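You operate a simulated robot arm through the tools that you are given. There is no shell and no other tool. Be economical: measure what you need, move in short steps, check, and stop when the job is done.

The job below is to be done with a simulated robot arm. You get a single attempt, and the scene is never put back.

Task
Switch the switch on the floor polisher on. Fetch the blue filter and set it on top of the brown tape. Take the small blue carton on the left end of the back table and put it away on the top of the low shelf under the workbench. Press the button on the right base two times. Put the red cap from the inside of the blue tray on the ledge of the blue-top blower. Put the black cap on the top of the low shelf under the workbench. Take the yellow cap from the inside of the blue tray and put it on the top of the grey shelf. Pull the tools drawer open. The order is free. Set down upright: small blue carton.

Only the result counts: the job must be done as asked and must still hold three seconds after the hand-in. Knocking over, shifting, dropping, spilling or breaking anything else fails it. Lids that push on must go on centred and level and be pressed home; caps that screw on are set level and turned clockwise until they are tight.

Robot
A 7-joint arm with a vacuum gripper on a trunk, on a base that drives. Base frame: it is fixed to the floor where the robot stands at the start and does not move with it; the origin is under the middle of the robot, x ahead of it, y to its left, z up. Lengths are in mm, angles in degrees, forces in N, time in s.
Its first joint turns from -69.0 to 172.0 degrees. Places, roughly: black cap [-8250, 750, 1000]; blue filter [2250, -500, 250]; brown tape [2750, 250, 1000]; button on the right base [-7600, 1900, 300]; ledge of the blue-top blower (15x23 cm) [-6020, -300, 520]; red cap [-8250, 750, 1000]; small blue carton [2750, 250, 1000]; switch on the floor polisher [700, 200, 1100]; tools drawer [-8400, 900, 800]; top of the grey shelf [-6900, -400, 600]; top of the low shelf under the workbench [-7900, 400, 300]; yellow cap [-8250, 750, 1000]. Payload 1.06 kg.
Tool frame: the origin (TCP) lies in the middle of the cups' lips, and z points out of the cups. The gripper has 1 cup of 24 mm across, covering 24 by 24 mm (tool x, y); the bellows give 8 mm. With the vacuum on, a cup seals on a smooth face that it is pressed against (1 to 4 N); it does not hold porous or soft things. The pull reaches 23 N.
Orientation is that of the tool frame in the base frame, as a unit quaternion [x, y, z, w]. With the cups facing straight down, the tool's x points along the base's -x, its y along +y and its z along -z.

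Tools
- The arm moves only by the tool play_rows. Its argument "steps" is a list of rows, each a list of 7 numbers: the shift along the tool's x, y, z in mm, then the turn, a rotation vector about the tool's x, y, z in degrees, then the vacuum: 1 switches it on, -1 off. In form: [[tx, ty, tz, ax, ay, az, suction], ...]. A call has 1 to 12 rows; each row is the pose to reach, as a shift and turn from the pose commanded when the call began, along the tool's axes at that moment. A row lasts 0.2 s, in which the tool goes at most 50 mm and 8.6 degrees; a call with a longer step from one row to the next is refused whole, and so is a gripper value outside its range. A pose out of reach is approached as far as the arm can. The call stops where the force on the tool passes 40 N (or 10 N more than at its start, if that is more) or the arm is blocked; 0.2 s more then pass. The pull builds up within a second once a cup has sealed. Time passes only in rows, and 0.2 s behind the last, so rows that repeat a pose give it time. The reply holds the time, the measured pose of the TCP, the force on the tool along the base axes and the pull of the vacuum, in the units named above and with some noise, with the torque about the TCP (base axes, N m) and any sound that the robot's microphone picked up, and new pictures: "show" is both (left out), scene, wrist or none.
- Cameras (640 x 400 px; columns grow to the right, rows downward): "scene" is now at [131.1, 12, 1362.1]; the picture's right is [0.15, -0.99, 0.00], its down [0.12, 0.02, -0.99] and it looks along [0.98, 0.15, 0.12] (base axes); focal length 217 px, centre (320, 200). "wrist" rides on the gripper at [78, 19, -96] in the tool frame; the picture's right is [-0.24, 0.97, 0.00], its down [-0.71, -0.17, -0.69] and it looks along [-0.67, -0.16, 0.73] (tool axes); focal length 243 px, centre (320, 200). There is no depth. A picture from a camera that has moved, and an enlarged one, comes with that camera's place and axes in the base frame and with its lens.
- raise_lower(by): slides the trunk up (or, below 0, down) by that many mm; the arm and the scene camera ride with it, the base frame stays. It gives what a move gives, with no picture.
- base_move(legs): drives the robot by 1 to 6 legs, each [ahead, left, turn to the left] in mm, mm and degrees, along the robot's own axes; the way and the turn of a leg run together, so that a leg with both is an arc; at most 1500 mm and 180 degrees a leg. The arm and the cameras ride along, it lands a little off, and it stops where it bumps. It gives what a move gives, and a new picture of the scene camera.
- pan_tilt(pan, tilt): turns the head with the scene camera to pan (to the left, within 80 degrees either way) and tilt (down, from -29 to 69), counted from straight ahead of the robot. It gives what a move gives, and a new picture of the scene camera.
- enlarge(camera, box): a new picture of the part [left, top, right, bottom] of that camera's present view, enlarged. It takes no simulated time.
- job_done(): hands the job in; it is judged then, once.

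Go step by step. Nothing tells you exact positions but the pictures and the camera data: compare them with the known pose of the tool, close in by small moves and look again before you grip or let go. The budget is 196 turns and 260 pictures, counting those below and the enlarged ones. Unless the task says otherwise, let go and move clear before handing in.

The tools are called after "Request:" by a JSON object that holds its "name" and its "arguments". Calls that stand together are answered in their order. play_rows: Moves the arm, as the interface text tells. Its arguments: {"type":"object","properties":{"steps":{"type":"array"},"show":{"type":"string","enum":["both","scene","wrist","none"]}},"required":["steps"]} The other tools are called the same way: raise_lower (by) slides the trunk up or down; base_move (legs) drives the base; pan_tilt (pan, tilt) turns the head that bears the scene camera; enlarge (camera, box) takes an enlarged picture of a part of a camera's view; job_done () hands the job in.

At the start:

```text
clock: 0.0
tcp_pos: [274.9, 22.4, 1368.7]
tool_rot: [0.0, 1.0, 0.0, 0.0]
force: [0.9, -1.1, 0.8]
torque: [0.01, -0.01, -0.02]
pull: 0.0
trunk travel left (down, up): [-446.0, 47.0]
robot x, y, heading: [-3.0, 2.5, -0.1]
head pan, tilt: [8.7, -7.0]
```

scene: 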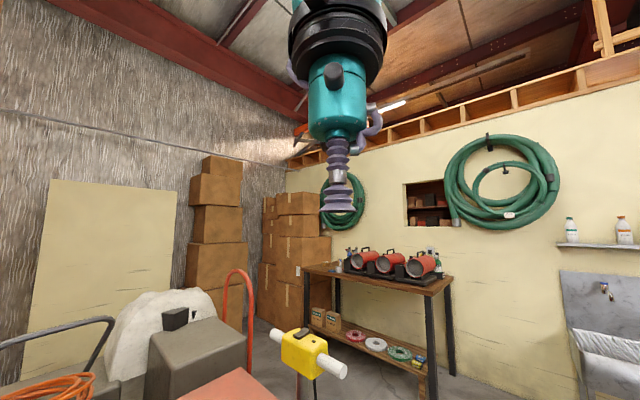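
wrist: 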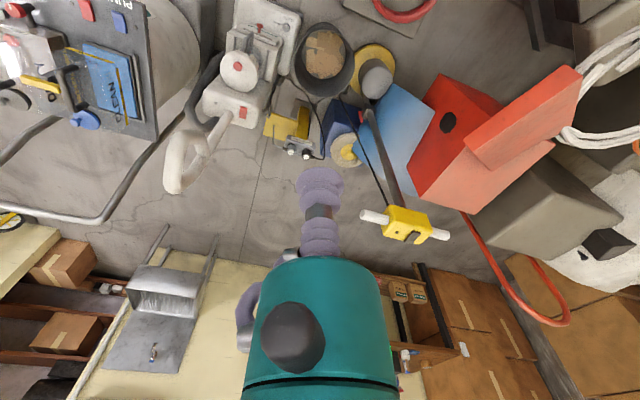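

I see the yellow polisher handle with white grips ahead, slightly left, and the back table behind it. First I take a closer look at the polisher handle.

Request:
{"name": "enlarge", "arguments": {"camera": "scene", "box": [250, 300, 370, 400]}}

Request:
{"name": "enlarge", "arguments": {"camera": "scene", "box": [290, 230, 470, 390]}}

Request:
{"name": "enlarge", "arguments": {"camera": "wrist", "box": [200, 0, 480, 250]}}

```text
4.00 times, centred on (310, 350) of scene
camera zoom: at [131.1, 12.0, 1362.1], right [0.15, -0.99, 0.0], down [0.12, 0.02, -0.99], along [0.98, 0.15, 0.12], focal length 869 px, centre (360, -400)
```

zoom: 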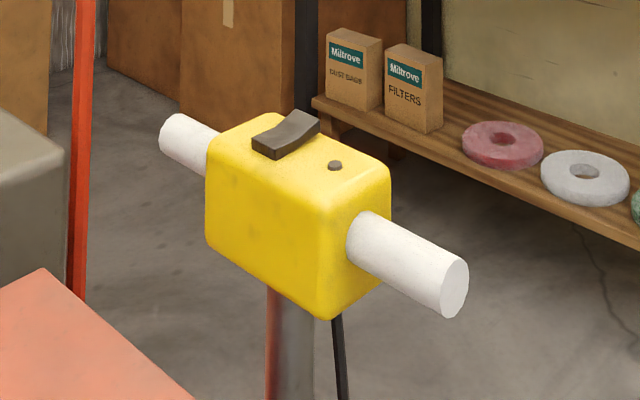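

```text
2.50 times, centred on (380, 310) of scene
camera zoom: at [131.1, 12.0, 1362.1], right [0.15, -0.99, 0.0], down [0.12, 0.02, -0.99], along [0.98, 0.15, 0.12], focal length 543 px, centre (170, -75)
```

zoom: 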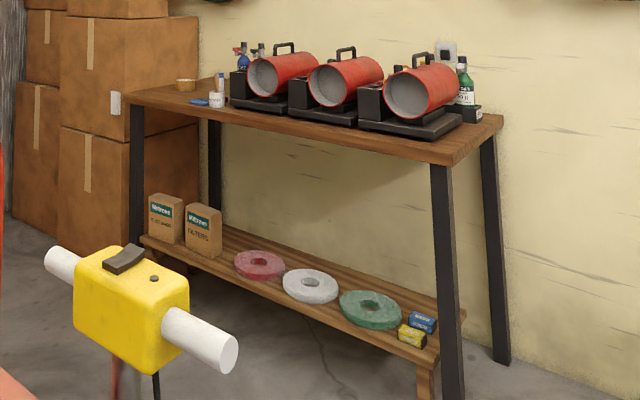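

```text
1.60 times, centred on (340, 125) of wrist
camera zoom: at [197.7, 40.4, 1463.2], right [0.24, 0.97, 0.0], down [0.71, -0.17, 0.69], along [0.67, -0.16, -0.73], focal length 388 px, centre (288, 320)
```

zoom: 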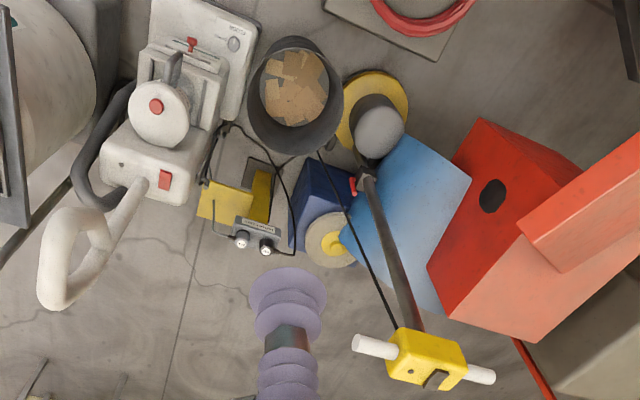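

The rocker on the polisher handle works out at about (736, 154, 1078). Next I look down at the floor for obstacles in the way of driving.

Request:
{"name": "pan_tilt", "arguments": {"pan": 0, "tilt": 60}}

Request:
{"name": "pan_tilt", "arguments": {"pan": -60, "tilt": 40}}

Request:
{"name": "pan_tilt", "arguments": {"pan": 65, "tilt": 40}}

```text
clock: 1.4
tcp_pos: [274.7, 22.2, 1370.0]
tool_rot: [0.0, 1.0, 0.0, -0.001]
force: [0.8, -0.1, 0.1]
torque: [0.03, 0.03, -0.01]
pull: 0.0
trunk travel left (down, up): [-446.0, 47.0]
robot x, y, heading: [-0.6, -3.5, 0.2]
head pan, tilt: [0.0, 60.0]
camera scene: at [112.5, -1.1, 1260.9], right [0.0, -1.0, 0.0], down [-0.87, 0.0, -0.5], along [0.5, 0.0, -0.87], focal length 217 px, centre (320, 200)
```

scene: 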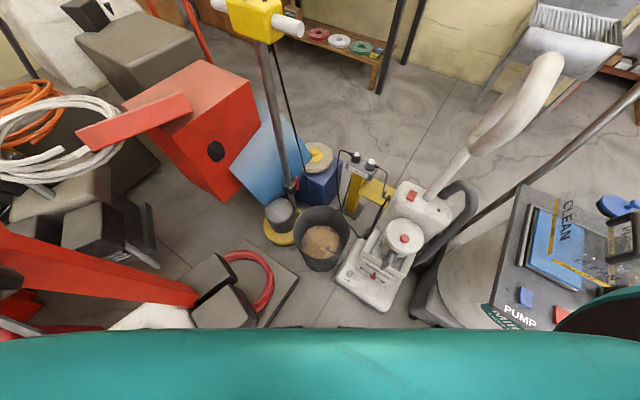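

```text
clock: 2.7
tcp_pos: [274.6, 23.5, 1367.5]
tool_rot: [0.001, 1.0, 0.0, 0.001]
force: [-0.2, -0.7, -0.1]
torque: [0.01, -0.03, -0.01]
pull: 0.0
trunk travel left (down, up): [-446.0, 47.0]
robot x, y, heading: [-0.4, 0.9, 0.0]
head pan, tilt: [-60.0, 40.0]
camera scene: at [88.4, -74.7, 1287.6], right [-0.87, -0.5, 0.0], down [-0.32, 0.56, -0.77], along [0.38, -0.66, -0.64], focal length 217 px, centre (320, 200)
```

scene: 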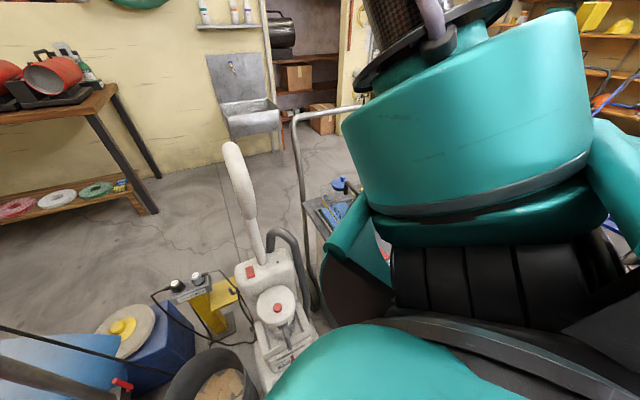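

```text
clock: 4.7
tcp_pos: [274.9, 22.9, 1369.4]
tool_rot: [0.0, 1.0, 0.0, 0.0]
force: [0.1, -0.1, 0.3]
torque: [0.0, 0.04, -0.01]
pull: 0.0
trunk travel left (down, up): [-446.0, 47.0]
robot x, y, heading: [0.7, -1.3, -0.1]
head pan, tilt: [65.0, 40.0]
camera scene: at [81.8, 75.9, 1287.6], right [0.91, -0.42, 0.0], down [-0.27, -0.58, -0.77], along [0.32, 0.69, -0.64], focal length 217 px, centre (320, 200)
```

scene: 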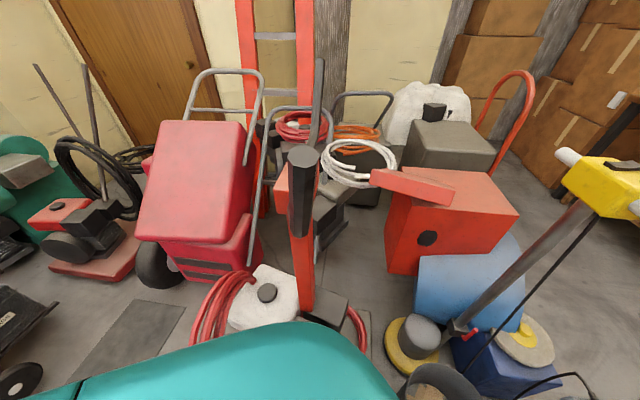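

The floor close ahead is crowded (bucket, white machine, pump plate), so I check how far the arm can reach at this height before driving. I move it forward in steps.

Request:
{"name": "play_rows", "arguments": {"steps": [[-50, 0, 0, 0, 0, 0, -1], [-100, 0, 0, 0, 0, 0, -1], [-150, 0, 0, 0, 0, 0, -1], [-200, 0, 0, 0, 0, 0, -1], [-250, 0, 0, 0, 0, 0, -1], [-300, 0, 0, 0, 0, 0, -1], [-350, 0, 0, 0, 0, 0, -1], [-400, 0, 0, 0, 0, 0, -1], [-450, 0, 0, 0, 0, 0, -1]], "show": "scene"}}

```text
clock: 6.7
tcp_pos: [546.2, -38.9, 1246.0]
tool_rot: [0.001, 1.0, 0.0, -0.004]
force: [0.3, -0.1, 0.3]
torque: [0.02, 0.05, -0.01]
pull: 0.0
out of reach, approached as far as the arm can: row 3, 4, 5, 6, 7, 8, 9
trunk travel left (down, up): [-446.0, 47.0]
robot x, y, heading: [1.3, 0.4, 0.4]
head pan, tilt: [65.0, 40.0]
camera scene: at [86.2, 75.6, 1287.0], right [0.91, -0.42, 0.0], down [-0.27, -0.58, -0.77], along [0.32, 0.69, -0.64], focal length 217 px, centre (320, 200)
```

scene: 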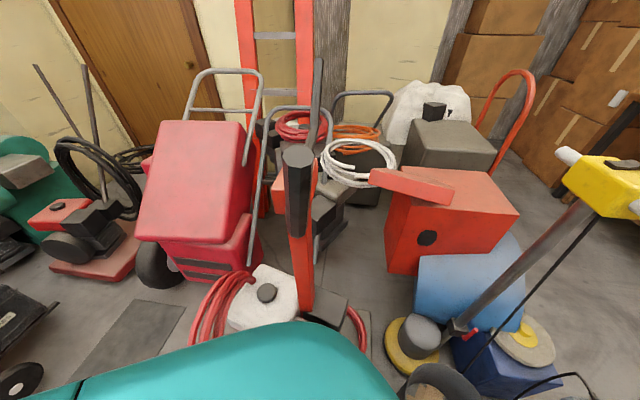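

It reaches about 546 mm at a lower height. I test whether a lower target lets it go farther out.

Request:
{"name": "play_rows", "arguments": {"steps": [[-20, 25, 40, 0, 0, 0, -1], [-40, 50, 80, 0, 0, 0, -1], [-60, 75, 120, 0, 0, 0, -1], [-80, 100, 120, 0, 0, 0, -1], [-120, 120, 120, 0, 0, 0, -1]], "show": "none"}}

Request:
{"name": "pan_tilt", "arguments": {"pan": 10, "tilt": 30}}

```text
refused: row 1 steps farther than a row can; nothing moved
```

```text
clock: 8.0
tcp_pos: [541.2, -37.6, 1250.2]
tool_rot: [0.001, 1.0, 0.0, 0.0]
force: [0.5, 0.8, 0.5]
torque: [0.02, 0.02, 0.0]
pull: 0.2
trunk travel left (down, up): [-446.0, 47.0]
robot x, y, heading: [2.8, 3.0, -0.2]
head pan, tilt: [10.0, 30.0]
camera scene: at [134.9, 14.7, 1302.9], right [0.17, -0.98, 0.0], down [-0.49, -0.09, -0.87], along [0.85, 0.15, -0.5], focal length 217 px, centre (320, 200)
```

scene: 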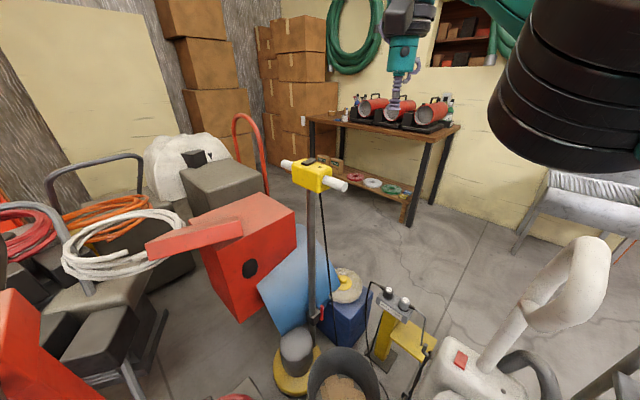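

I retry with smaller steps toward the handle, staying above it.

Request:
{"name": "play_rows", "arguments": {"steps": [[-10, 30, 20, 0, 0, 0, -1], [-20, 60, 40, 0, 0, 0, -1], [-40, 90, 60, 0, 0, 0, -1], [-60, 120, 80, 0, 0, 0, -1], [-80, 150, 90, 0, 0, 0, -1], [-100, 180, 100, 0, 0, 0, -1], [-130, 190, 100, 0, 0, 0, -1], [-160, 190, 100, 0, 0, 0, -1]], "show": "wrist"}}

```text
clock: 9.8
tcp_pos: [549.6, 61.8, 1143.7]
tool_rot: [0.0, 1.0, 0.0, 0.0]
force: [-0.6, 0.6, -0.2]
torque: [0.03, 0.0, -0.03]
pull: 0.1
out of reach, approached as far as the arm can: row 1, 2, 3, 4, 5, 6, 7, 8
trunk travel left (down, up): [-446.0, 47.0]
robot x, y, heading: [-3.9, -1.4, 0.0]
head pan, tilt: [10.0, 30.0]
camera wrist: at [470.6, 79.1, 1238.3], right [0.24, 0.97, 0.0], down [0.71, -0.17, 0.69], along [0.67, -0.16, -0.73], focal length 243 px, centre (320, 200)
```

wrist: 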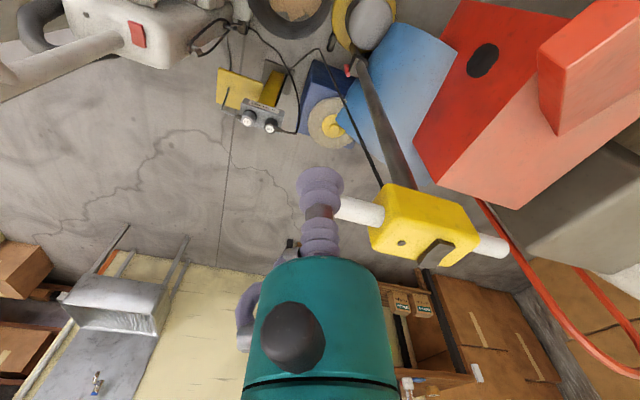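

The reach ends at about 550 mm with the tool vertical, so I must come closer or tilt the tool. I zoom on the rocker to see which end is up.

Request:
{"name": "enlarge", "arguments": {"camera": "wrist", "box": [380, 190, 480, 290]}}

Request:
{"name": "enlarge", "arguments": {"camera": "scene", "box": [280, 140, 350, 200]}}

```text
4.00 times, centred on (430, 240) of wrist
camera zoom: at [470.6, 79.1, 1238.3], right [0.24, 0.97, 0.0], down [0.71, -0.17, 0.69], along [0.67, -0.16, -0.73], focal length 970 px, centre (-120, 40)
```

zoom: 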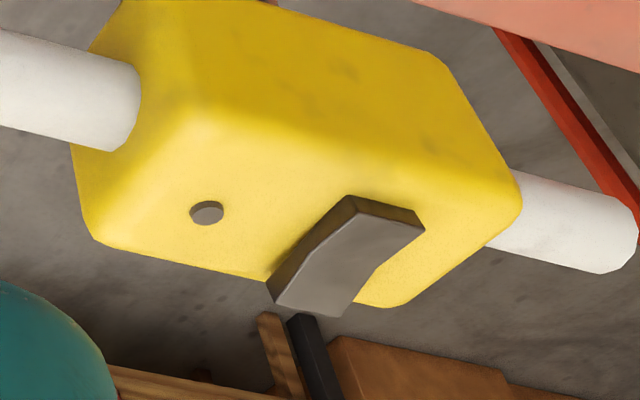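

```text
6.67 times, centred on (315, 170) of scene
camera zoom: at [134.8, 14.6, 1303.0], right [0.17, -0.98, 0.0], down [-0.49, -0.09, -0.87], along [0.85, 0.15, -0.5], focal length 1448 px, centre (353, 400)
```

zoom: 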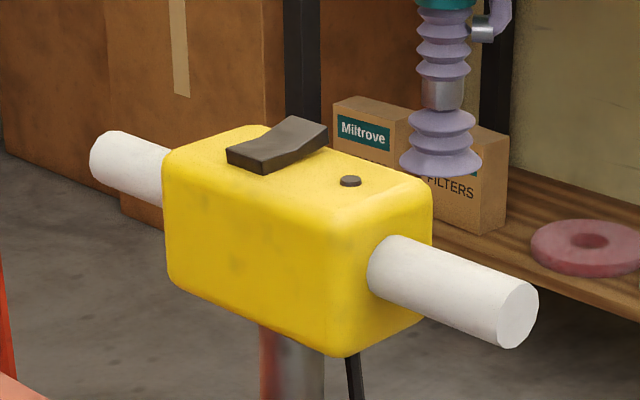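

The far end of the rocker stands up, at about (737, 141, 1087), and the tool must come tilted to reach it. I tilt the tool outward by about 40° and extend toward it, staying above.

Request:
{"name": "play_rows", "arguments": {"steps": [[0, 0, 0, 0, -8, 0, -1], [0, 0, 0, 0, -16, 0, -1], [0, 0, 0, 0, -24, 0, -1], [0, 0, 0, 0, -32, 0, -1], [0, 0, 0, 0, -40, 0, -1], [0, 0, 0, 0, -40, 0, -1]], "show": "none"}}

```text
clock: 11.2
tcp_pos: [542.1, 60.1, 1138.7]
tool_rot: [0.001, 0.939, 0.0, 0.343]
force: [-0.3, -1.6, -0.1]
torque: [-0.01, 0.01, -0.01]
pull: 0.0
out of reach, approached as far as the arm can: row 1
trunk travel left (down, up): [-446.0, 47.0]
robot x, y, heading: [1.2, 0.1, 0.0]
head pan, tilt: [10.0, 30.0]
```

Request:
{"name": "play_rows", "arguments": {"steps": [[-20, 10, 15, 0, 0, 0, -1], [-41, 20, 30, 0, 0, 0, -1], [-62, 30, 45, 0, 0, 0, -1], [-83, 40, 60, 0, 0, 0, -1], [-104, 50, 75, 0, 0, 0, -1], [-121, 60, 89, 0, 0, 0, -1], [-121, 60, 89, 0, 0, 0, -1]]}}

```text
clock: 12.8
tcp_pos: [652.1, 103.3, 1145.3]
tool_rot: [0.0, 0.94, 0.001, 0.342]
force: [-0.1, -0.5, 0.2]
torque: [0.04, -0.02, 0.01]
pull: 0.1
out of reach, approached as far as the arm can: row 5, 6, 7
trunk travel left (down, up): [-446.0, 47.0]
robot x, y, heading: [2.1, 0.4, -0.1]
head pan, tilt: [10.0, 30.0]
camera scene: at [135.0, 14.5, 1302.9], right [0.17, -0.98, 0.0], down [-0.49, -0.09, -0.87], along [0.85, 0.15, -0.5], focal length 217 px, centre (320, 200)
camera wrist: at [531.7, 121.5, 1166.2], right [0.18, 0.97, 0.15], down [0.1, -0.17, 0.98], along [0.98, -0.16, -0.13], focal length 243 px, centre (320, 200)
```

scene: 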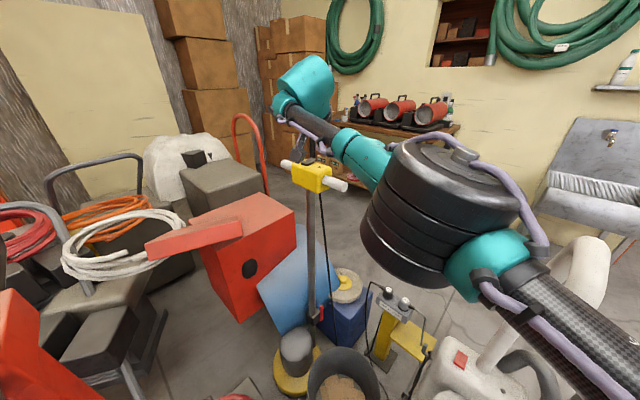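
wrist: 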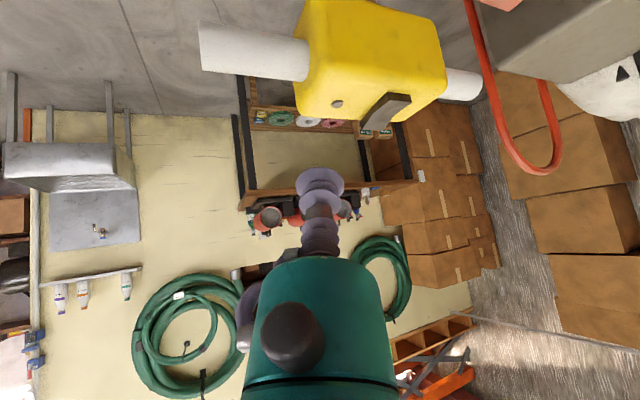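

The tilted tool reaches (652, 103), still about 90 mm short. Before nudging the base forward, I check the floor right at the robot's feet.

Request:
{"name": "pan_tilt", "arguments": {"pan": 25, "tilt": 69}}

Request:
{"name": "pan_tilt", "arguments": {"pan": -20, "tilt": 69}}

```text
clock: 13.8
tcp_pos: [651.5, 103.5, 1145.4]
tool_rot: [0.0, 0.94, 0.0, 0.342]
force: [0.1, -1.1, 0.1]
torque: [0.03, 0.0, -0.01]
pull: 0.1
trunk travel left (down, up): [-446.0, 47.0]
robot x, y, heading: [0.4, 1.9, 0.1]
head pan, tilt: [25.0, 68.8]
camera scene: at [96.6, 22.5, 1251.5], right [0.42, -0.91, 0.0], down [-0.84, -0.39, -0.36], along [0.33, 0.15, -0.93], focal length 217 px, centre (320, 200)
```

scene: 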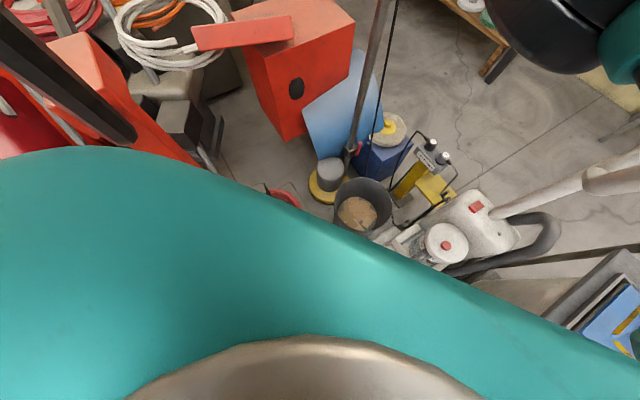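

```text
clock: 14.9
tcp_pos: [651.7, 104.6, 1144.6]
tool_rot: [0.001, 0.94, 0.0, 0.341]
force: [0.6, -0.5, -0.2]
torque: [0.0, -0.01, -0.02]
pull: 0.0
trunk travel left (down, up): [-446.0, 47.0]
robot x, y, heading: [-0.7, -1.8, -0.2]
head pan, tilt: [-20.0, 68.8]
camera scene: at [98.4, -20.2, 1251.5], right [-0.34, -0.94, 0.0], down [-0.88, 0.32, -0.36], along [0.34, -0.12, -0.93], focal length 217 px, centre (320, 200)
```

scene: 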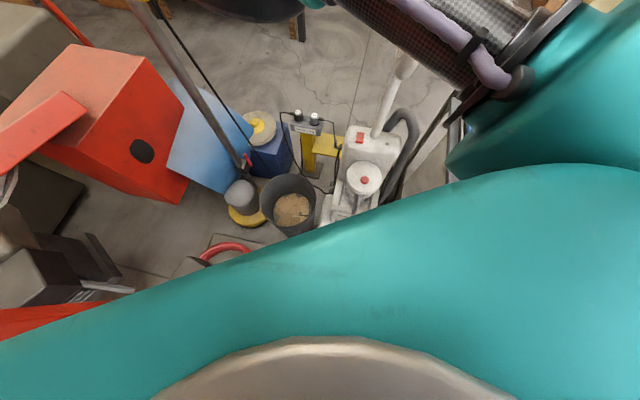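

The floor just ahead of the robot (x up to about 300, |y| under 250) looks free. I nudge the base 80 forward and 30 left, which also brings the tool over the switch, still above it.

Request:
{"name": "base_move", "arguments": {"legs": [[80, 30, 0]]}}

```text
clock: 16.2
tcp_pos: [700.8, 90.4, 1144.9]
tool_rot: [-0.003, 0.94, 0.002, 0.342]
force: [0.3, -0.4, -0.6]
torque: [-0.03, -0.02, -0.02]
pull: 0.1
trunk travel left (down, up): [-446.0, 47.0]
robot x, y, heading: [51.2, -19.2, 0.5]
head pan, tilt: [-20.0, 68.8]
stopped in leg 1: the robot was blocked; the commanded pose is now the measured one
camera scene: at [146.7, -36.9, 1251.5], right [-0.34, -0.94, 0.0], down [-0.88, 0.31, -0.36], along [0.34, -0.12, -0.93], focal length 217 px, centre (320, 200)
```

scene: 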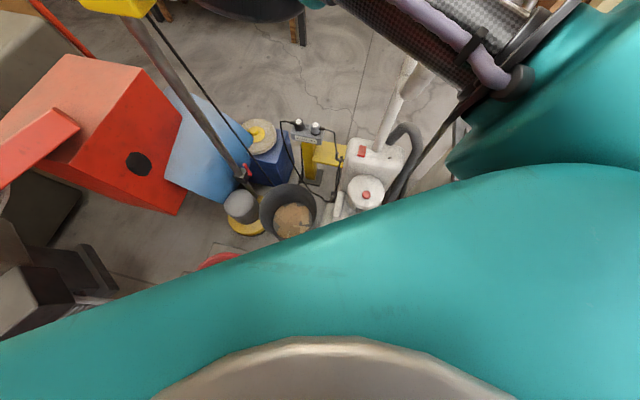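

The base bumped and stopped at (51, -19), so I do not push further. From here the tool needs about 40 mm in x and 50 mm in y, so I add tilt and reach with the arm.

Request:
{"name": "play_rows", "arguments": {"steps": [[0, 8, 0, 0, -6, 0, -1], [0, 16, 0, 0, -12, 0, -1], [0, 24, 0, 0, -18, 0, -1], [-10, 32, 8, 0, -18, 0, -1], [-20, 40, 16, 0, -18, 0, -1], [-28, 48, 24, 0, -18, 0, -1], [-28, 48, 24, 0, -18, 0, -1]], "show": "wrist"}}

Request:
{"name": "pan_tilt", "arguments": {"pan": 10, "tilt": 25}}

```text
clock: 17.8
tcp_pos: [719.7, 127.6, 1145.2]
tool_rot: [-0.002, 0.875, 0.002, 0.485]
force: [-0.2, -0.6, 0.1]
torque: [0.04, -0.02, -0.02]
pull: 0.0
out of reach, approached as far as the arm can: row 5, 6, 7
trunk travel left (down, up): [-446.0, 47.0]
robot x, y, heading: [48.6, -20.0, 0.3]
head pan, tilt: [-20.0, 68.8]
camera wrist: at [597.6, 143.7, 1127.7], right [0.12, 0.97, 0.2], down [-0.2, -0.17, 0.96], along [0.97, -0.16, 0.18], focal length 243 px, centre (320, 200)
```

wrist: 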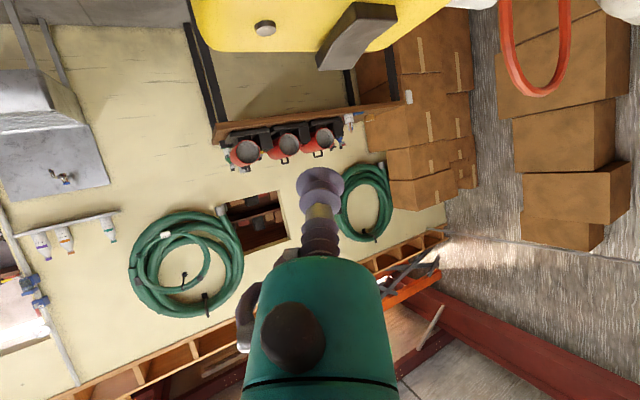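

```text
clock: 18.9
tcp_pos: [719.0, 127.5, 1144.7]
tool_rot: [-0.002, 0.875, 0.001, 0.485]
force: [0.7, 0.8, -1.2]
torque: [0.02, 0.01, 0.0]
pull: 0.0
trunk travel left (down, up): [-446.0, 47.0]
robot x, y, heading: [46.7, -16.9, 0.3]
head pan, tilt: [10.0, 25.0]
camera scene: at [185.2, -1.5, 1310.8], right [0.18, -0.98, 0.0], down [-0.42, -0.08, -0.91], along [0.89, 0.16, -0.42], focal length 217 px, centre (320, 200)
```

scene: 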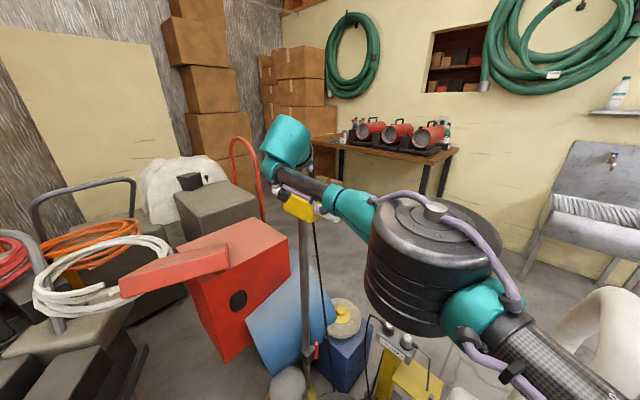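

The cup is right above the rocker. I lower it toward the raised far end in small steps.

Request:
{"name": "play_rows", "arguments": {"steps": [[10, 4, 9, 0, 0, 0, -1], [20, 8, 18, 0, 0, 0, -1], [30, 12, 28, 0, 0, 0, -1], [34, 13, 31, 0, 0, 0, -1], [34, 13, 31, 0, 0, 0, -1]], "show": "wrist"}}

Request:
{"name": "enlarge", "arguments": {"camera": "scene", "box": [260, 160, 360, 230]}}

```text
clock: 20.1
tcp_pos: [725.2, 130.3, 1107.6]
tool_rot: [-0.003, 0.874, 0.003, 0.485]
force: [0.1, -0.1, -0.2]
torque: [0.02, 0.02, -0.04]
pull: 0.0
out of reach, approached as far as the arm can: row 2, 3, 4, 5
trunk travel left (down, up): [-446.0, 47.0]
robot x, y, heading: [45.9, -18.6, 0.5]
head pan, tilt: [10.0, 25.0]
camera wrist: at [603.7, 146.7, 1089.0], right [0.12, 0.97, 0.2], down [-0.21, -0.17, 0.96], along [0.97, -0.16, 0.18], focal length 243 px, centre (320, 200)
```

wrist: 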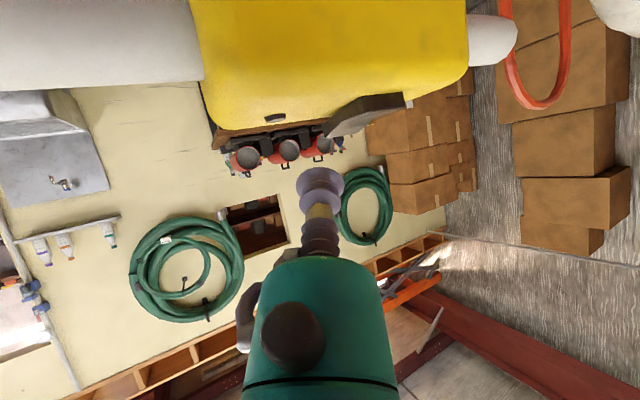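

```text
5.71 times, centred on (310, 195) of scene
camera zoom: at [185.0, -1.0, 1311.0], right [0.18, -0.98, 0.0], down [-0.42, -0.08, -0.91], along [0.89, 0.16, -0.42], focal length 1241 px, centre (377, 229)
```

zoom: 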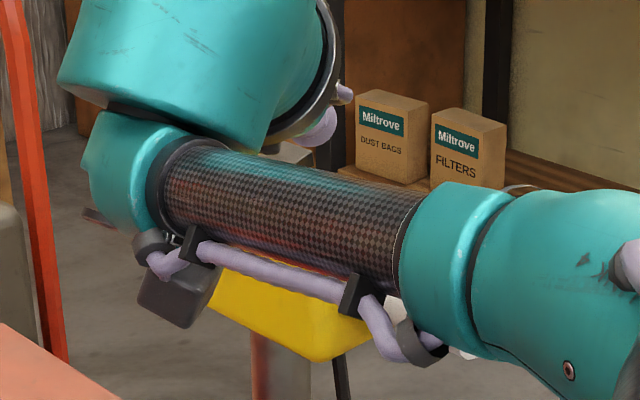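

I yaw the tool about 12° to the left, which buys reach toward the switch, and come down a bit.

Request:
{"name": "play_rows", "arguments": {"steps": [[0, 5, 0, -5, 0, -3.2, -1], [0, 10, 3, -10, 0, -6.4, -1], [2, 12, 8, -10, 0, -6.4, -1], [2, 12, 11, -10, 0, -6.4, -1]], "show": "wrist"}}

```text
clock: 21.1
tcp_pos: [733.3, 143.4, 1100.1]
tool_rot: [-0.093, 0.87, 0.05, 0.482]
force: [-0.2, 0.1, -0.6]
torque: [0.0, 0.02, -0.01]
pull: 0.0
trunk travel left (down, up): [-446.0, 47.0]
robot x, y, heading: [46.8, -18.1, 0.5]
head pan, tilt: [10.0, 25.0]
camera wrist: at [610.4, 134.2, 1081.9], right [-0.08, 0.98, 0.2], down [-0.16, -0.21, 0.96], along [0.98, 0.05, 0.18], focal length 243 px, centre (320, 200)
```

wrist: 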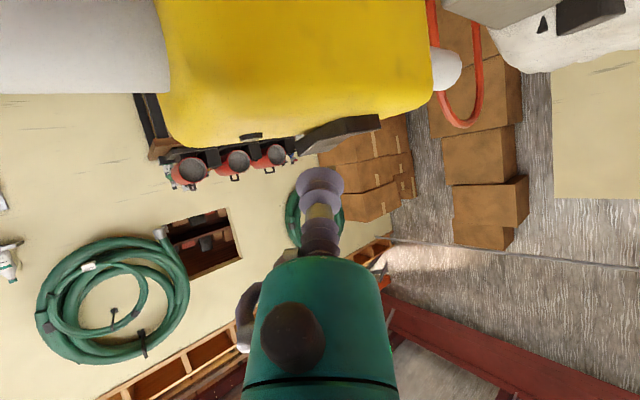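

Request:
{"name": "enlarge", "arguments": {"camera": "wrist", "box": [230, 90, 430, 215]}}

```text
3.20 times, centred on (330, 152) of wrist
camera zoom: at [610.4, 134.2, 1081.9], right [-0.08, 0.98, 0.2], down [-0.16, -0.21, 0.96], along [0.98, 0.05, 0.18], focal length 776 px, centre (288, 352)
```

zoom: 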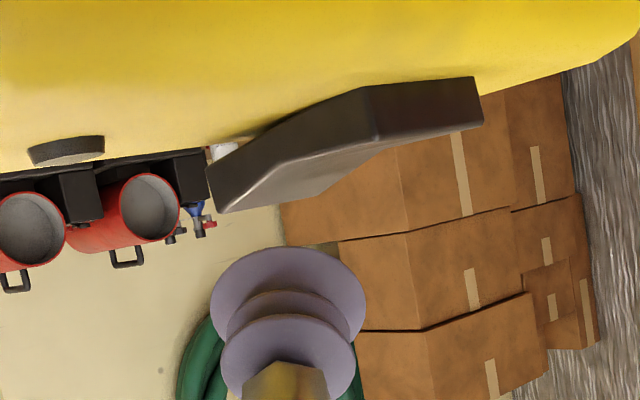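

The raised tip sits at about (738, 135, 1080). I press the lower rim of the cup onto it, straight down in small steps.

Request:
{"name": "play_rows", "arguments": {"steps": [[5.7, -7.9, 13.6, 0, 0, 0, -1], [14.2, -7.9, 18.9, 0, 0, 0, -1], [21, -7.9, 23.2, 0, 0, 0, -1], [26, -7.9, 26.3, 0, 0, 0, -1], [29, -7.9, 28, 0, 0, 0, -1], [29, -7.9, 28, 0, 0, 0, -1]], "show": "wrist"}}

Request:
{"name": "enlarge", "arguments": {"camera": "wrist", "box": [230, 90, 430, 215]}}

```text
clock: 22.2
tcp_pos: [744.5, 136.7, 1073.0]
tool_rot: [-0.093, 0.864, 0.05, 0.492]
force: [-2.8, 0.1, 17.0]
torque: [0.02, 0.23, -0.06]
pull: 0.2
out of reach, approached as far as the arm can: row 1
trunk travel left (down, up): [-446.0, 47.0]
robot x, y, heading: [49.1, -20.0, 0.3]
head pan, tilt: [10.0, 25.0]
stopped in row 5: the force on the tool passed its limit at 43 N (the readings are from after the stop); the commanded pose is now the measured one
camera wrist: at [621.4, 126.6, 1053.8], right [-0.09, 0.98, 0.2], down [-0.19, -0.21, 0.96], along [0.98, 0.05, 0.2], focal length 243 px, centre (320, 200)
```

wrist: 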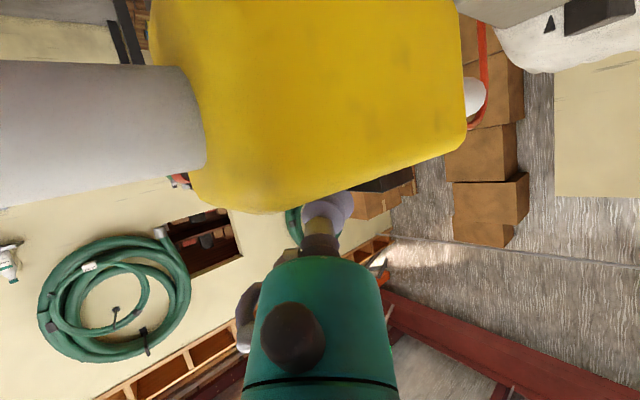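

```text
3.20 times, centred on (330, 152) of wrist
camera zoom: at [621.4, 126.6, 1053.8], right [-0.09, 0.98, 0.2], down [-0.19, -0.21, 0.96], along [0.98, 0.05, 0.2], focal length 776 px, centre (288, 352)
```

zoom: 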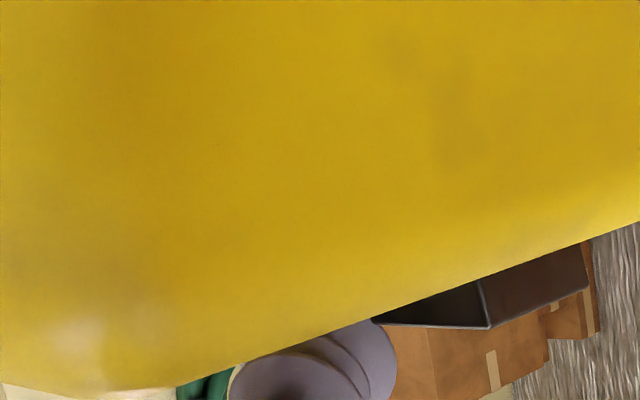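

The rocker seems to have flipped. I rise straight up and check it.

Request:
{"name": "play_rows", "arguments": {"steps": [[-25, 0, -16, 0, 0, 0, -1], [-50, 0, -32, 0, 0, 0, -1], [-68, 0, -42, 0, 0, 0, -1]], "show": "wrist"}}

Request:
{"name": "enlarge", "arguments": {"camera": "wrist", "box": [200, 0, 440, 150]}}

```text
clock: 23.0
tcp_pos: [745.1, 128.1, 1135.8]
tool_rot: [-0.093, 0.867, 0.051, 0.488]
force: [0.8, 0.1, -0.3]
torque: [0.0, 0.01, -0.02]
pull: 0.0
out of reach, approached as far as the arm can: row 3
trunk travel left (down, up): [-446.0, 47.0]
robot x, y, heading: [52.4, -17.4, 0.3]
head pan, tilt: [10.0, 25.0]
camera wrist: at [621.8, 118.8, 1117.1], right [-0.09, 0.98, 0.2], down [-0.18, -0.21, 0.96], along [0.98, 0.05, 0.19], focal length 243 px, centre (320, 200)
```

wrist: 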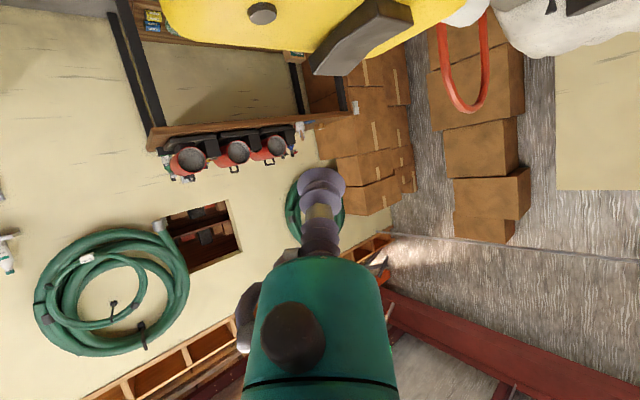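

```text
2.67 times, centred on (320, 75) of wrist
camera zoom: at [621.8, 118.8, 1117.1], right [-0.09, 0.98, 0.2], down [-0.18, -0.21, 0.96], along [0.98, 0.05, 0.19], focal length 647 px, centre (320, 533)
```

zoom: 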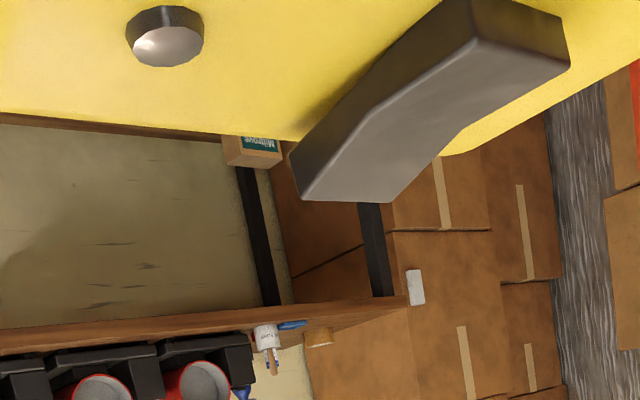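

I can't tell for sure that it flipped, so I back the arm off a little and look with the scene camera.

Request:
{"name": "play_rows", "arguments": {"steps": [[0, -30, -40, 0, 0, 0, -1], [0, -60, -80, 0, 0, 0, -1], [-10, -90, -115, 0, 0, 0, -1], [-20, -120, -150, 0, 0, 0, -1]], "show": "scene"}}

Request:
{"name": "enlarge", "arguments": {"camera": "scene", "box": [270, 160, 350, 215]}}

Request:
{"name": "enlarge", "arguments": {"camera": "wrist", "box": [300, 0, 540, 200]}}

```text
clock: 24.0
tcp_pos: [650.2, -17.3, 1227.8]
tool_rot: [-0.093, 0.866, 0.05, 0.489]
force: [-0.2, 0.4, 0.0]
torque: [-0.01, 0.01, 0.0]
pull: 0.1
trunk travel left (down, up): [-446.0, 47.0]
robot x, y, heading: [52.5, -16.9, 0.4]
head pan, tilt: [10.0, 25.0]
camera scene: at [184.9, -1.9, 1311.0], right [0.18, -0.98, 0.0], down [-0.42, -0.08, -0.91], along [0.89, 0.16, -0.42], focal length 217 px, centre (320, 200)
```

scene: 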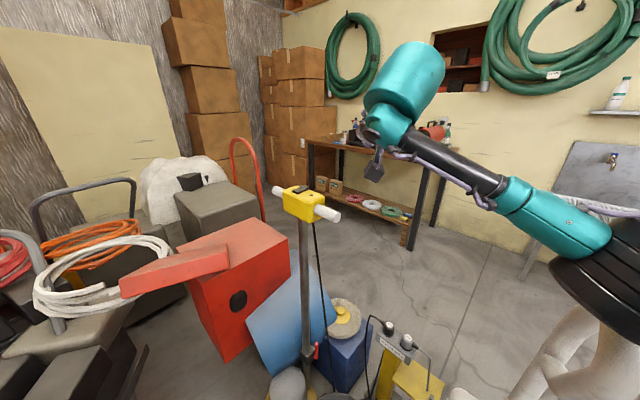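

```text
7.27 times, centred on (310, 188) of scene
camera zoom: at [184.9, -1.9, 1311.0], right [0.18, -0.98, 0.0], down [-0.42, -0.08, -0.91], along [0.89, 0.16, -0.42], focal length 1580 px, centre (393, 291)
```

zoom: 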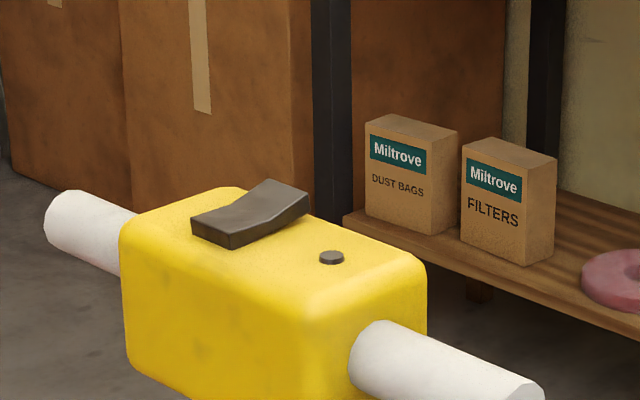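

```text
2.00 times, centred on (420, 100) of wrist
camera zoom: at [527.6, -25.6, 1209.0], right [-0.08, 0.98, 0.2], down [-0.18, -0.21, 0.96], along [0.98, 0.05, 0.19], focal length 485 px, centre (120, 400)
```

zoom: 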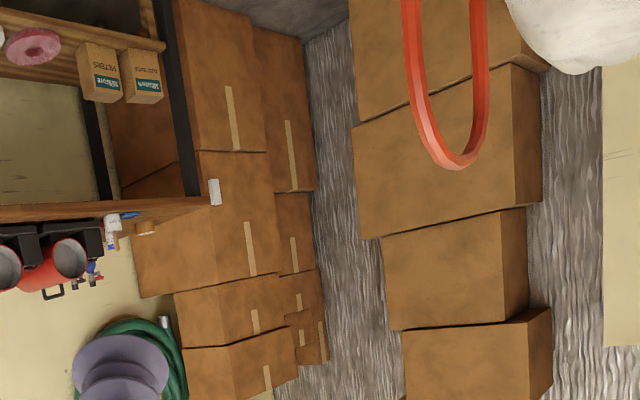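

The far end still stands up, so it did not toggle: the rim likely slid to the tip's edge and hit the box. I go back to press more toward the middle of the far half, with slightly less tilt.

Request:
{"name": "play_rows", "arguments": {"steps": [[10, 30, 35, 0, 0, 0, -1], [20, 60, 70, 0, 0, 0, -1], [20, 90, 110, 0, 0, 0, -1], [20, 120, 145, 0, 0, 0, -1], [40, 137, 160, 0, 4, 0, -1], [47, 137, 165, 0, 8, 0, -1], [47, 137, 165, 0, 8, 0, -1]], "show": "wrist"}}

Request:
{"name": "enlarge", "arguments": {"camera": "wrist", "box": [230, 70, 430, 215]}}

```text
clock: 25.6
tcp_pos: [739.0, 129.4, 1118.9]
tool_rot: [-0.095, 0.878, 0.049, 0.467]
force: [0.0, -0.1, -0.3]
torque: [0.03, -0.05, -0.02]
pull: 0.1
out of reach, approached as far as the arm can: row 5, 6, 7
trunk travel left (down, up): [-446.0, 47.0]
robot x, y, heading: [50.6, -13.8, 0.2]
head pan, tilt: [10.0, 25.0]
camera wrist: at [616.0, 121.1, 1106.1], right [-0.08, 0.98, 0.19], down [-0.13, -0.2, 0.97], along [0.99, 0.05, 0.15], focal length 243 px, centre (320, 200)
```

wrist: 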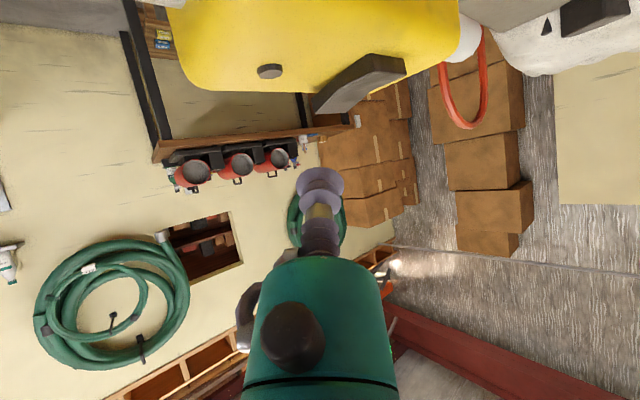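

```text
2.76 times, centred on (330, 142) of wrist
camera zoom: at [616.0, 121.1, 1106.1], right [-0.08, 0.98, 0.19], down [-0.13, -0.2, 0.97], along [0.99, 0.05, 0.15], focal length 669 px, centre (292, 359)
```

zoom: 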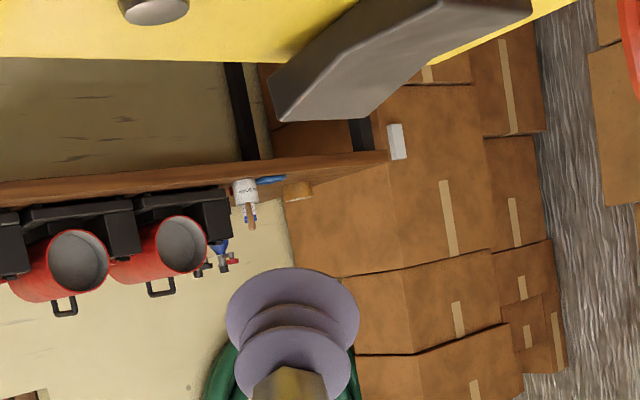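

Request:
{"name": "play_rows", "arguments": {"steps": [[6, 8, 8, -3.3, 0, -2.3, -1], [12.2, 15, 15.8, -6.6, 0, -4.6, -1], [12.2, 15, 15.8, -6.6, 0, -4.6, -1]], "show": "wrist"}}

Request:
{"name": "enlarge", "arguments": {"camera": "wrist", "box": [200, 80, 440, 230]}}

```text
clock: 26.4
tcp_pos: [740.9, 144.1, 1100.4]
tool_rot: [-0.156, 0.869, 0.08, 0.463]
force: [0.4, -0.2, -0.7]
torque: [0.0, 0.0, 0.0]
pull: 0.1
trunk travel left (down, up): [-446.0, 47.0]
robot x, y, heading: [48.5, -19.7, 0.5]
head pan, tilt: [10.0, 25.0]
camera wrist: at [620.1, 117.7, 1087.3], right [-0.21, 0.96, 0.19], down [-0.11, -0.22, 0.97], along [0.97, 0.19, 0.15], focal length 243 px, centre (320, 200)
```

wrist: 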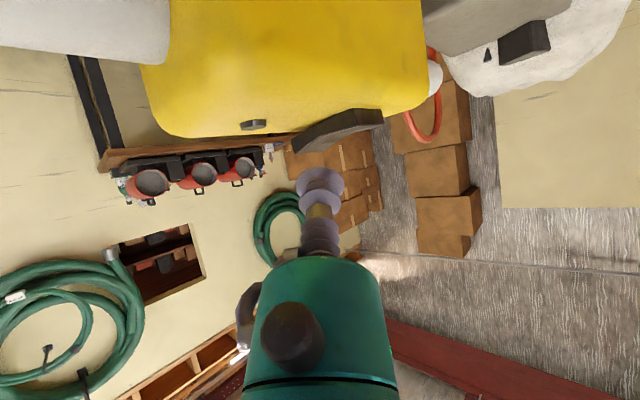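

```text
2.67 times, centred on (320, 155) of wrist
camera zoom: at [620.1, 117.7, 1087.3], right [-0.21, 0.96, 0.19], down [-0.11, -0.22, 0.97], along [0.97, 0.19, 0.15], focal length 647 px, centre (320, 320)
```

zoom: 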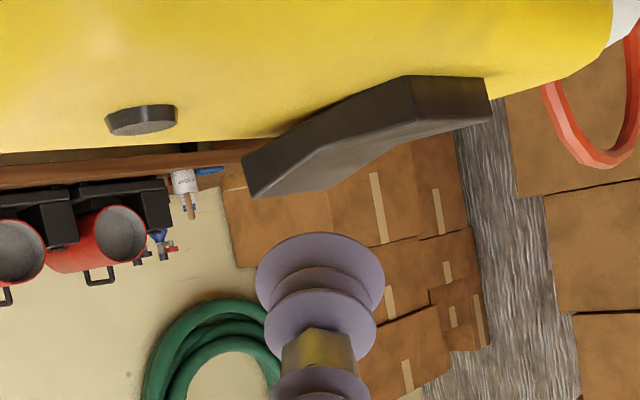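

The cup now hangs over the middle of the far half. I press straight down.

Request:
{"name": "play_rows", "arguments": {"steps": [[8.9, -2.9, 4.7, 0, 0, 0, -1], [13.9, -2.9, 8.1, 0, 0, 0, -1], [17.2, -2.9, 10.3, 0, 0, 0, -1], [20.5, -2.9, 12.5, 0, 0, 0, -1], [23.8, -2.9, 14.8, 0, 0, 0, -1], [27.1, -2.9, 17, 0, 0, 0, -1], [30.4, -2.9, 19.3, 0, 0, 0, -1], [33.7, -2.9, 21.5, 0, 0, 0, -1]], "show": "wrist"}}

Request:
{"name": "enlarge", "arguments": {"camera": "wrist", "box": [200, 80, 440, 230]}}

```text
clock: 28.1
tcp_pos: [742.5, 140.5, 1073.1]
tool_rot: [-0.155, 0.864, 0.078, 0.473]
force: [-10.9, -6.1, 21.3]
torque: [-0.07, 0.31, 0.03]
pull: 0.0
trunk travel left (down, up): [-446.0, 47.0]
robot x, y, heading: [49.2, -15.8, 0.4]
head pan, tilt: [10.0, 25.0]
stopped in row 8: the force on the tool passed its limit at 42 N (the readings are from after the stop); the commanded pose is now the measured one
camera wrist: at [621.6, 114.1, 1058.0], right [-0.21, 0.96, 0.19], down [-0.13, -0.22, 0.97], along [0.97, 0.18, 0.17], focal length 243 px, centre (320, 200)
```

wrist: 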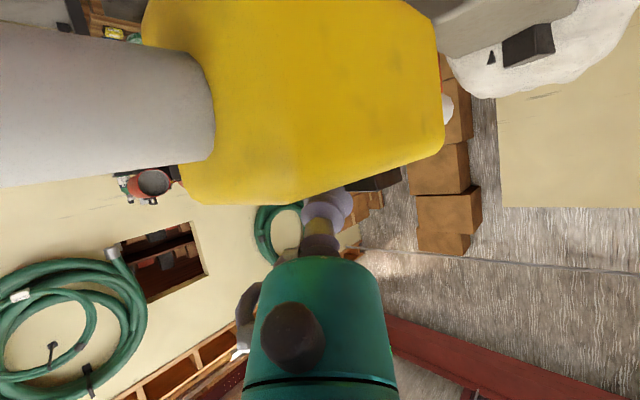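

```text
2.67 times, centred on (320, 155) of wrist
camera zoom: at [621.6, 114.1, 1058.0], right [-0.21, 0.96, 0.19], down [-0.13, -0.22, 0.97], along [0.97, 0.18, 0.17], focal length 647 px, centre (320, 320)
```

zoom: 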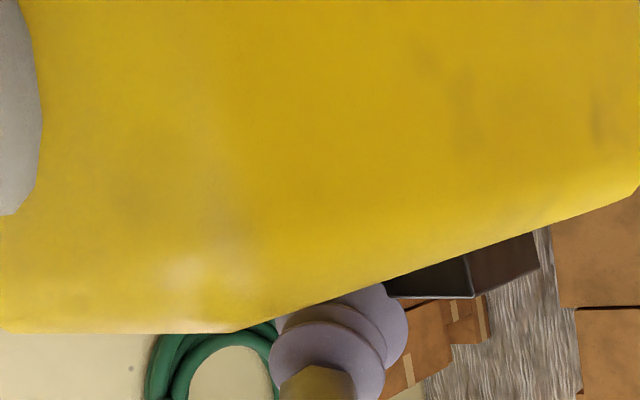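

The pressure went into the valley: re-triangulating puts the raised tip at about (755, 142, 1080), so I was ~15 mm short. I rise and go farther forward with more tilt.

Request:
{"name": "play_rows", "arguments": {"steps": [[-15, 0, -10, 0, 0, 0, -1], [-25, 0, -17, 0, 0, 0, -1], [-28, 4, -5, 0, -5, 0, -1], [-30, 4, 5, 0, -10, 0, -1], [-30, 4, 5, 0, -10, 0, -1]], "show": "wrist"}}

Request:
{"name": "enlarge", "arguments": {"camera": "wrist", "box": [200, 80, 440, 230]}}

```text
clock: 29.3
tcp_pos: [757.0, 141.9, 1091.3]
tool_rot: [-0.15, 0.833, 0.09, 0.524]
force: [0.0, 1.0, -0.2]
torque: [0.02, -0.02, 0.0]
pull: 0.0
out of reach, approached as far as the arm can: row 3, 4, 5
trunk travel left (down, up): [-446.0, 47.0]
robot x, y, heading: [47.7, -20.3, 0.4]
head pan, tilt: [10.0, 25.0]
camera wrist: at [638.9, 117.1, 1060.4], right [-0.24, 0.95, 0.2], down [-0.23, -0.26, 0.94], along [0.94, 0.18, 0.28], focal length 243 px, centre (320, 200)
```

wrist: 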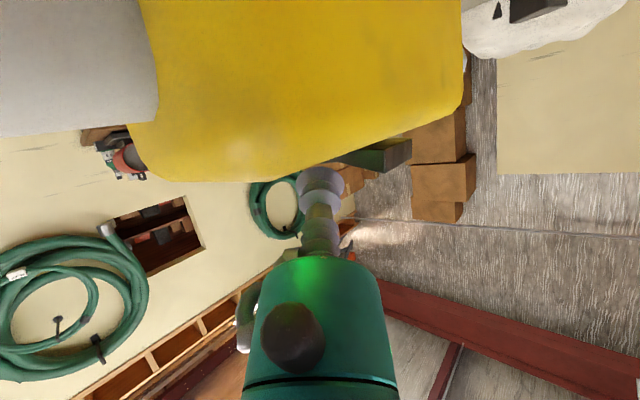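

```text
2.67 times, centred on (320, 155) of wrist
camera zoom: at [638.9, 117.1, 1060.4], right [-0.24, 0.95, 0.2], down [-0.23, -0.26, 0.94], along [0.94, 0.18, 0.28], focal length 647 px, centre (320, 320)
```

zoom: 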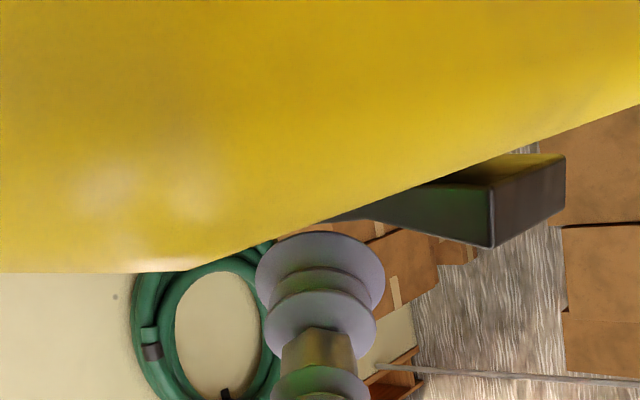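

A green lamp glow now lights the tool and the near end is up: the switch is on. I lift away and confirm.

Request:
{"name": "play_rows", "arguments": {"steps": [[-27, 0, -13, 0, 0, 0, -1], [-54, 0, -36, 0, 0, 0, -1], [-81, -15, -75, 0, 0, 0, -1], [-95, -30, -120, 0, 0, 0, -1], [-100, -60, -155, 0, 0, 0, -1], [-100, -90, -190, 0, 0, 0, -1]], "show": "scene"}}

Request:
{"name": "enlarge", "arguments": {"camera": "scene", "box": [270, 160, 350, 215]}}

```text
clock: 30.7
tcp_pos: [660.7, 15.5, 1261.5]
tool_rot: [-0.148, 0.823, 0.091, 0.541]
force: [-0.2, -0.7, -0.4]
torque: [-0.01, -0.03, 0.0]
pull: 0.0
trunk travel left (down, up): [-446.0, 47.0]
robot x, y, heading: [48.3, -19.4, 0.5]
head pan, tilt: [10.0, 25.0]
camera scene: at [185.1, -2.0, 1310.9], right [0.18, -0.98, 0.0], down [-0.42, -0.08, -0.91], along [0.89, 0.16, -0.42], focal length 217 px, centre (320, 200)
```

scene: 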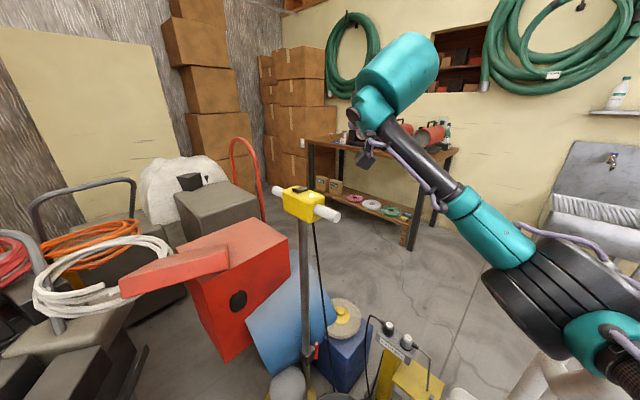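

```text
7.27 times, centred on (310, 188) of scene
camera zoom: at [185.1, -2.0, 1310.9], right [0.18, -0.98, 0.0], down [-0.42, -0.08, -0.91], along [0.89, 0.16, -0.42], focal length 1580 px, centre (393, 291)
```

zoom: 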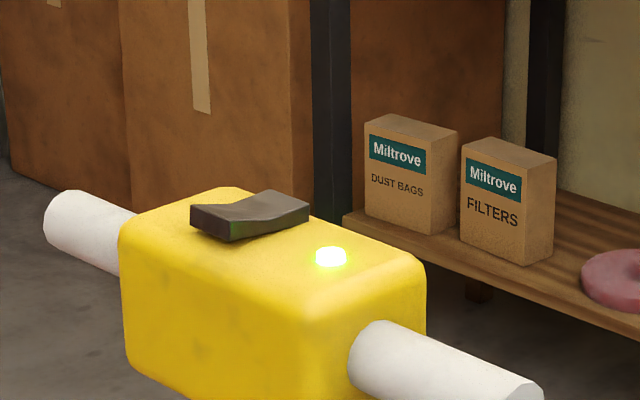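

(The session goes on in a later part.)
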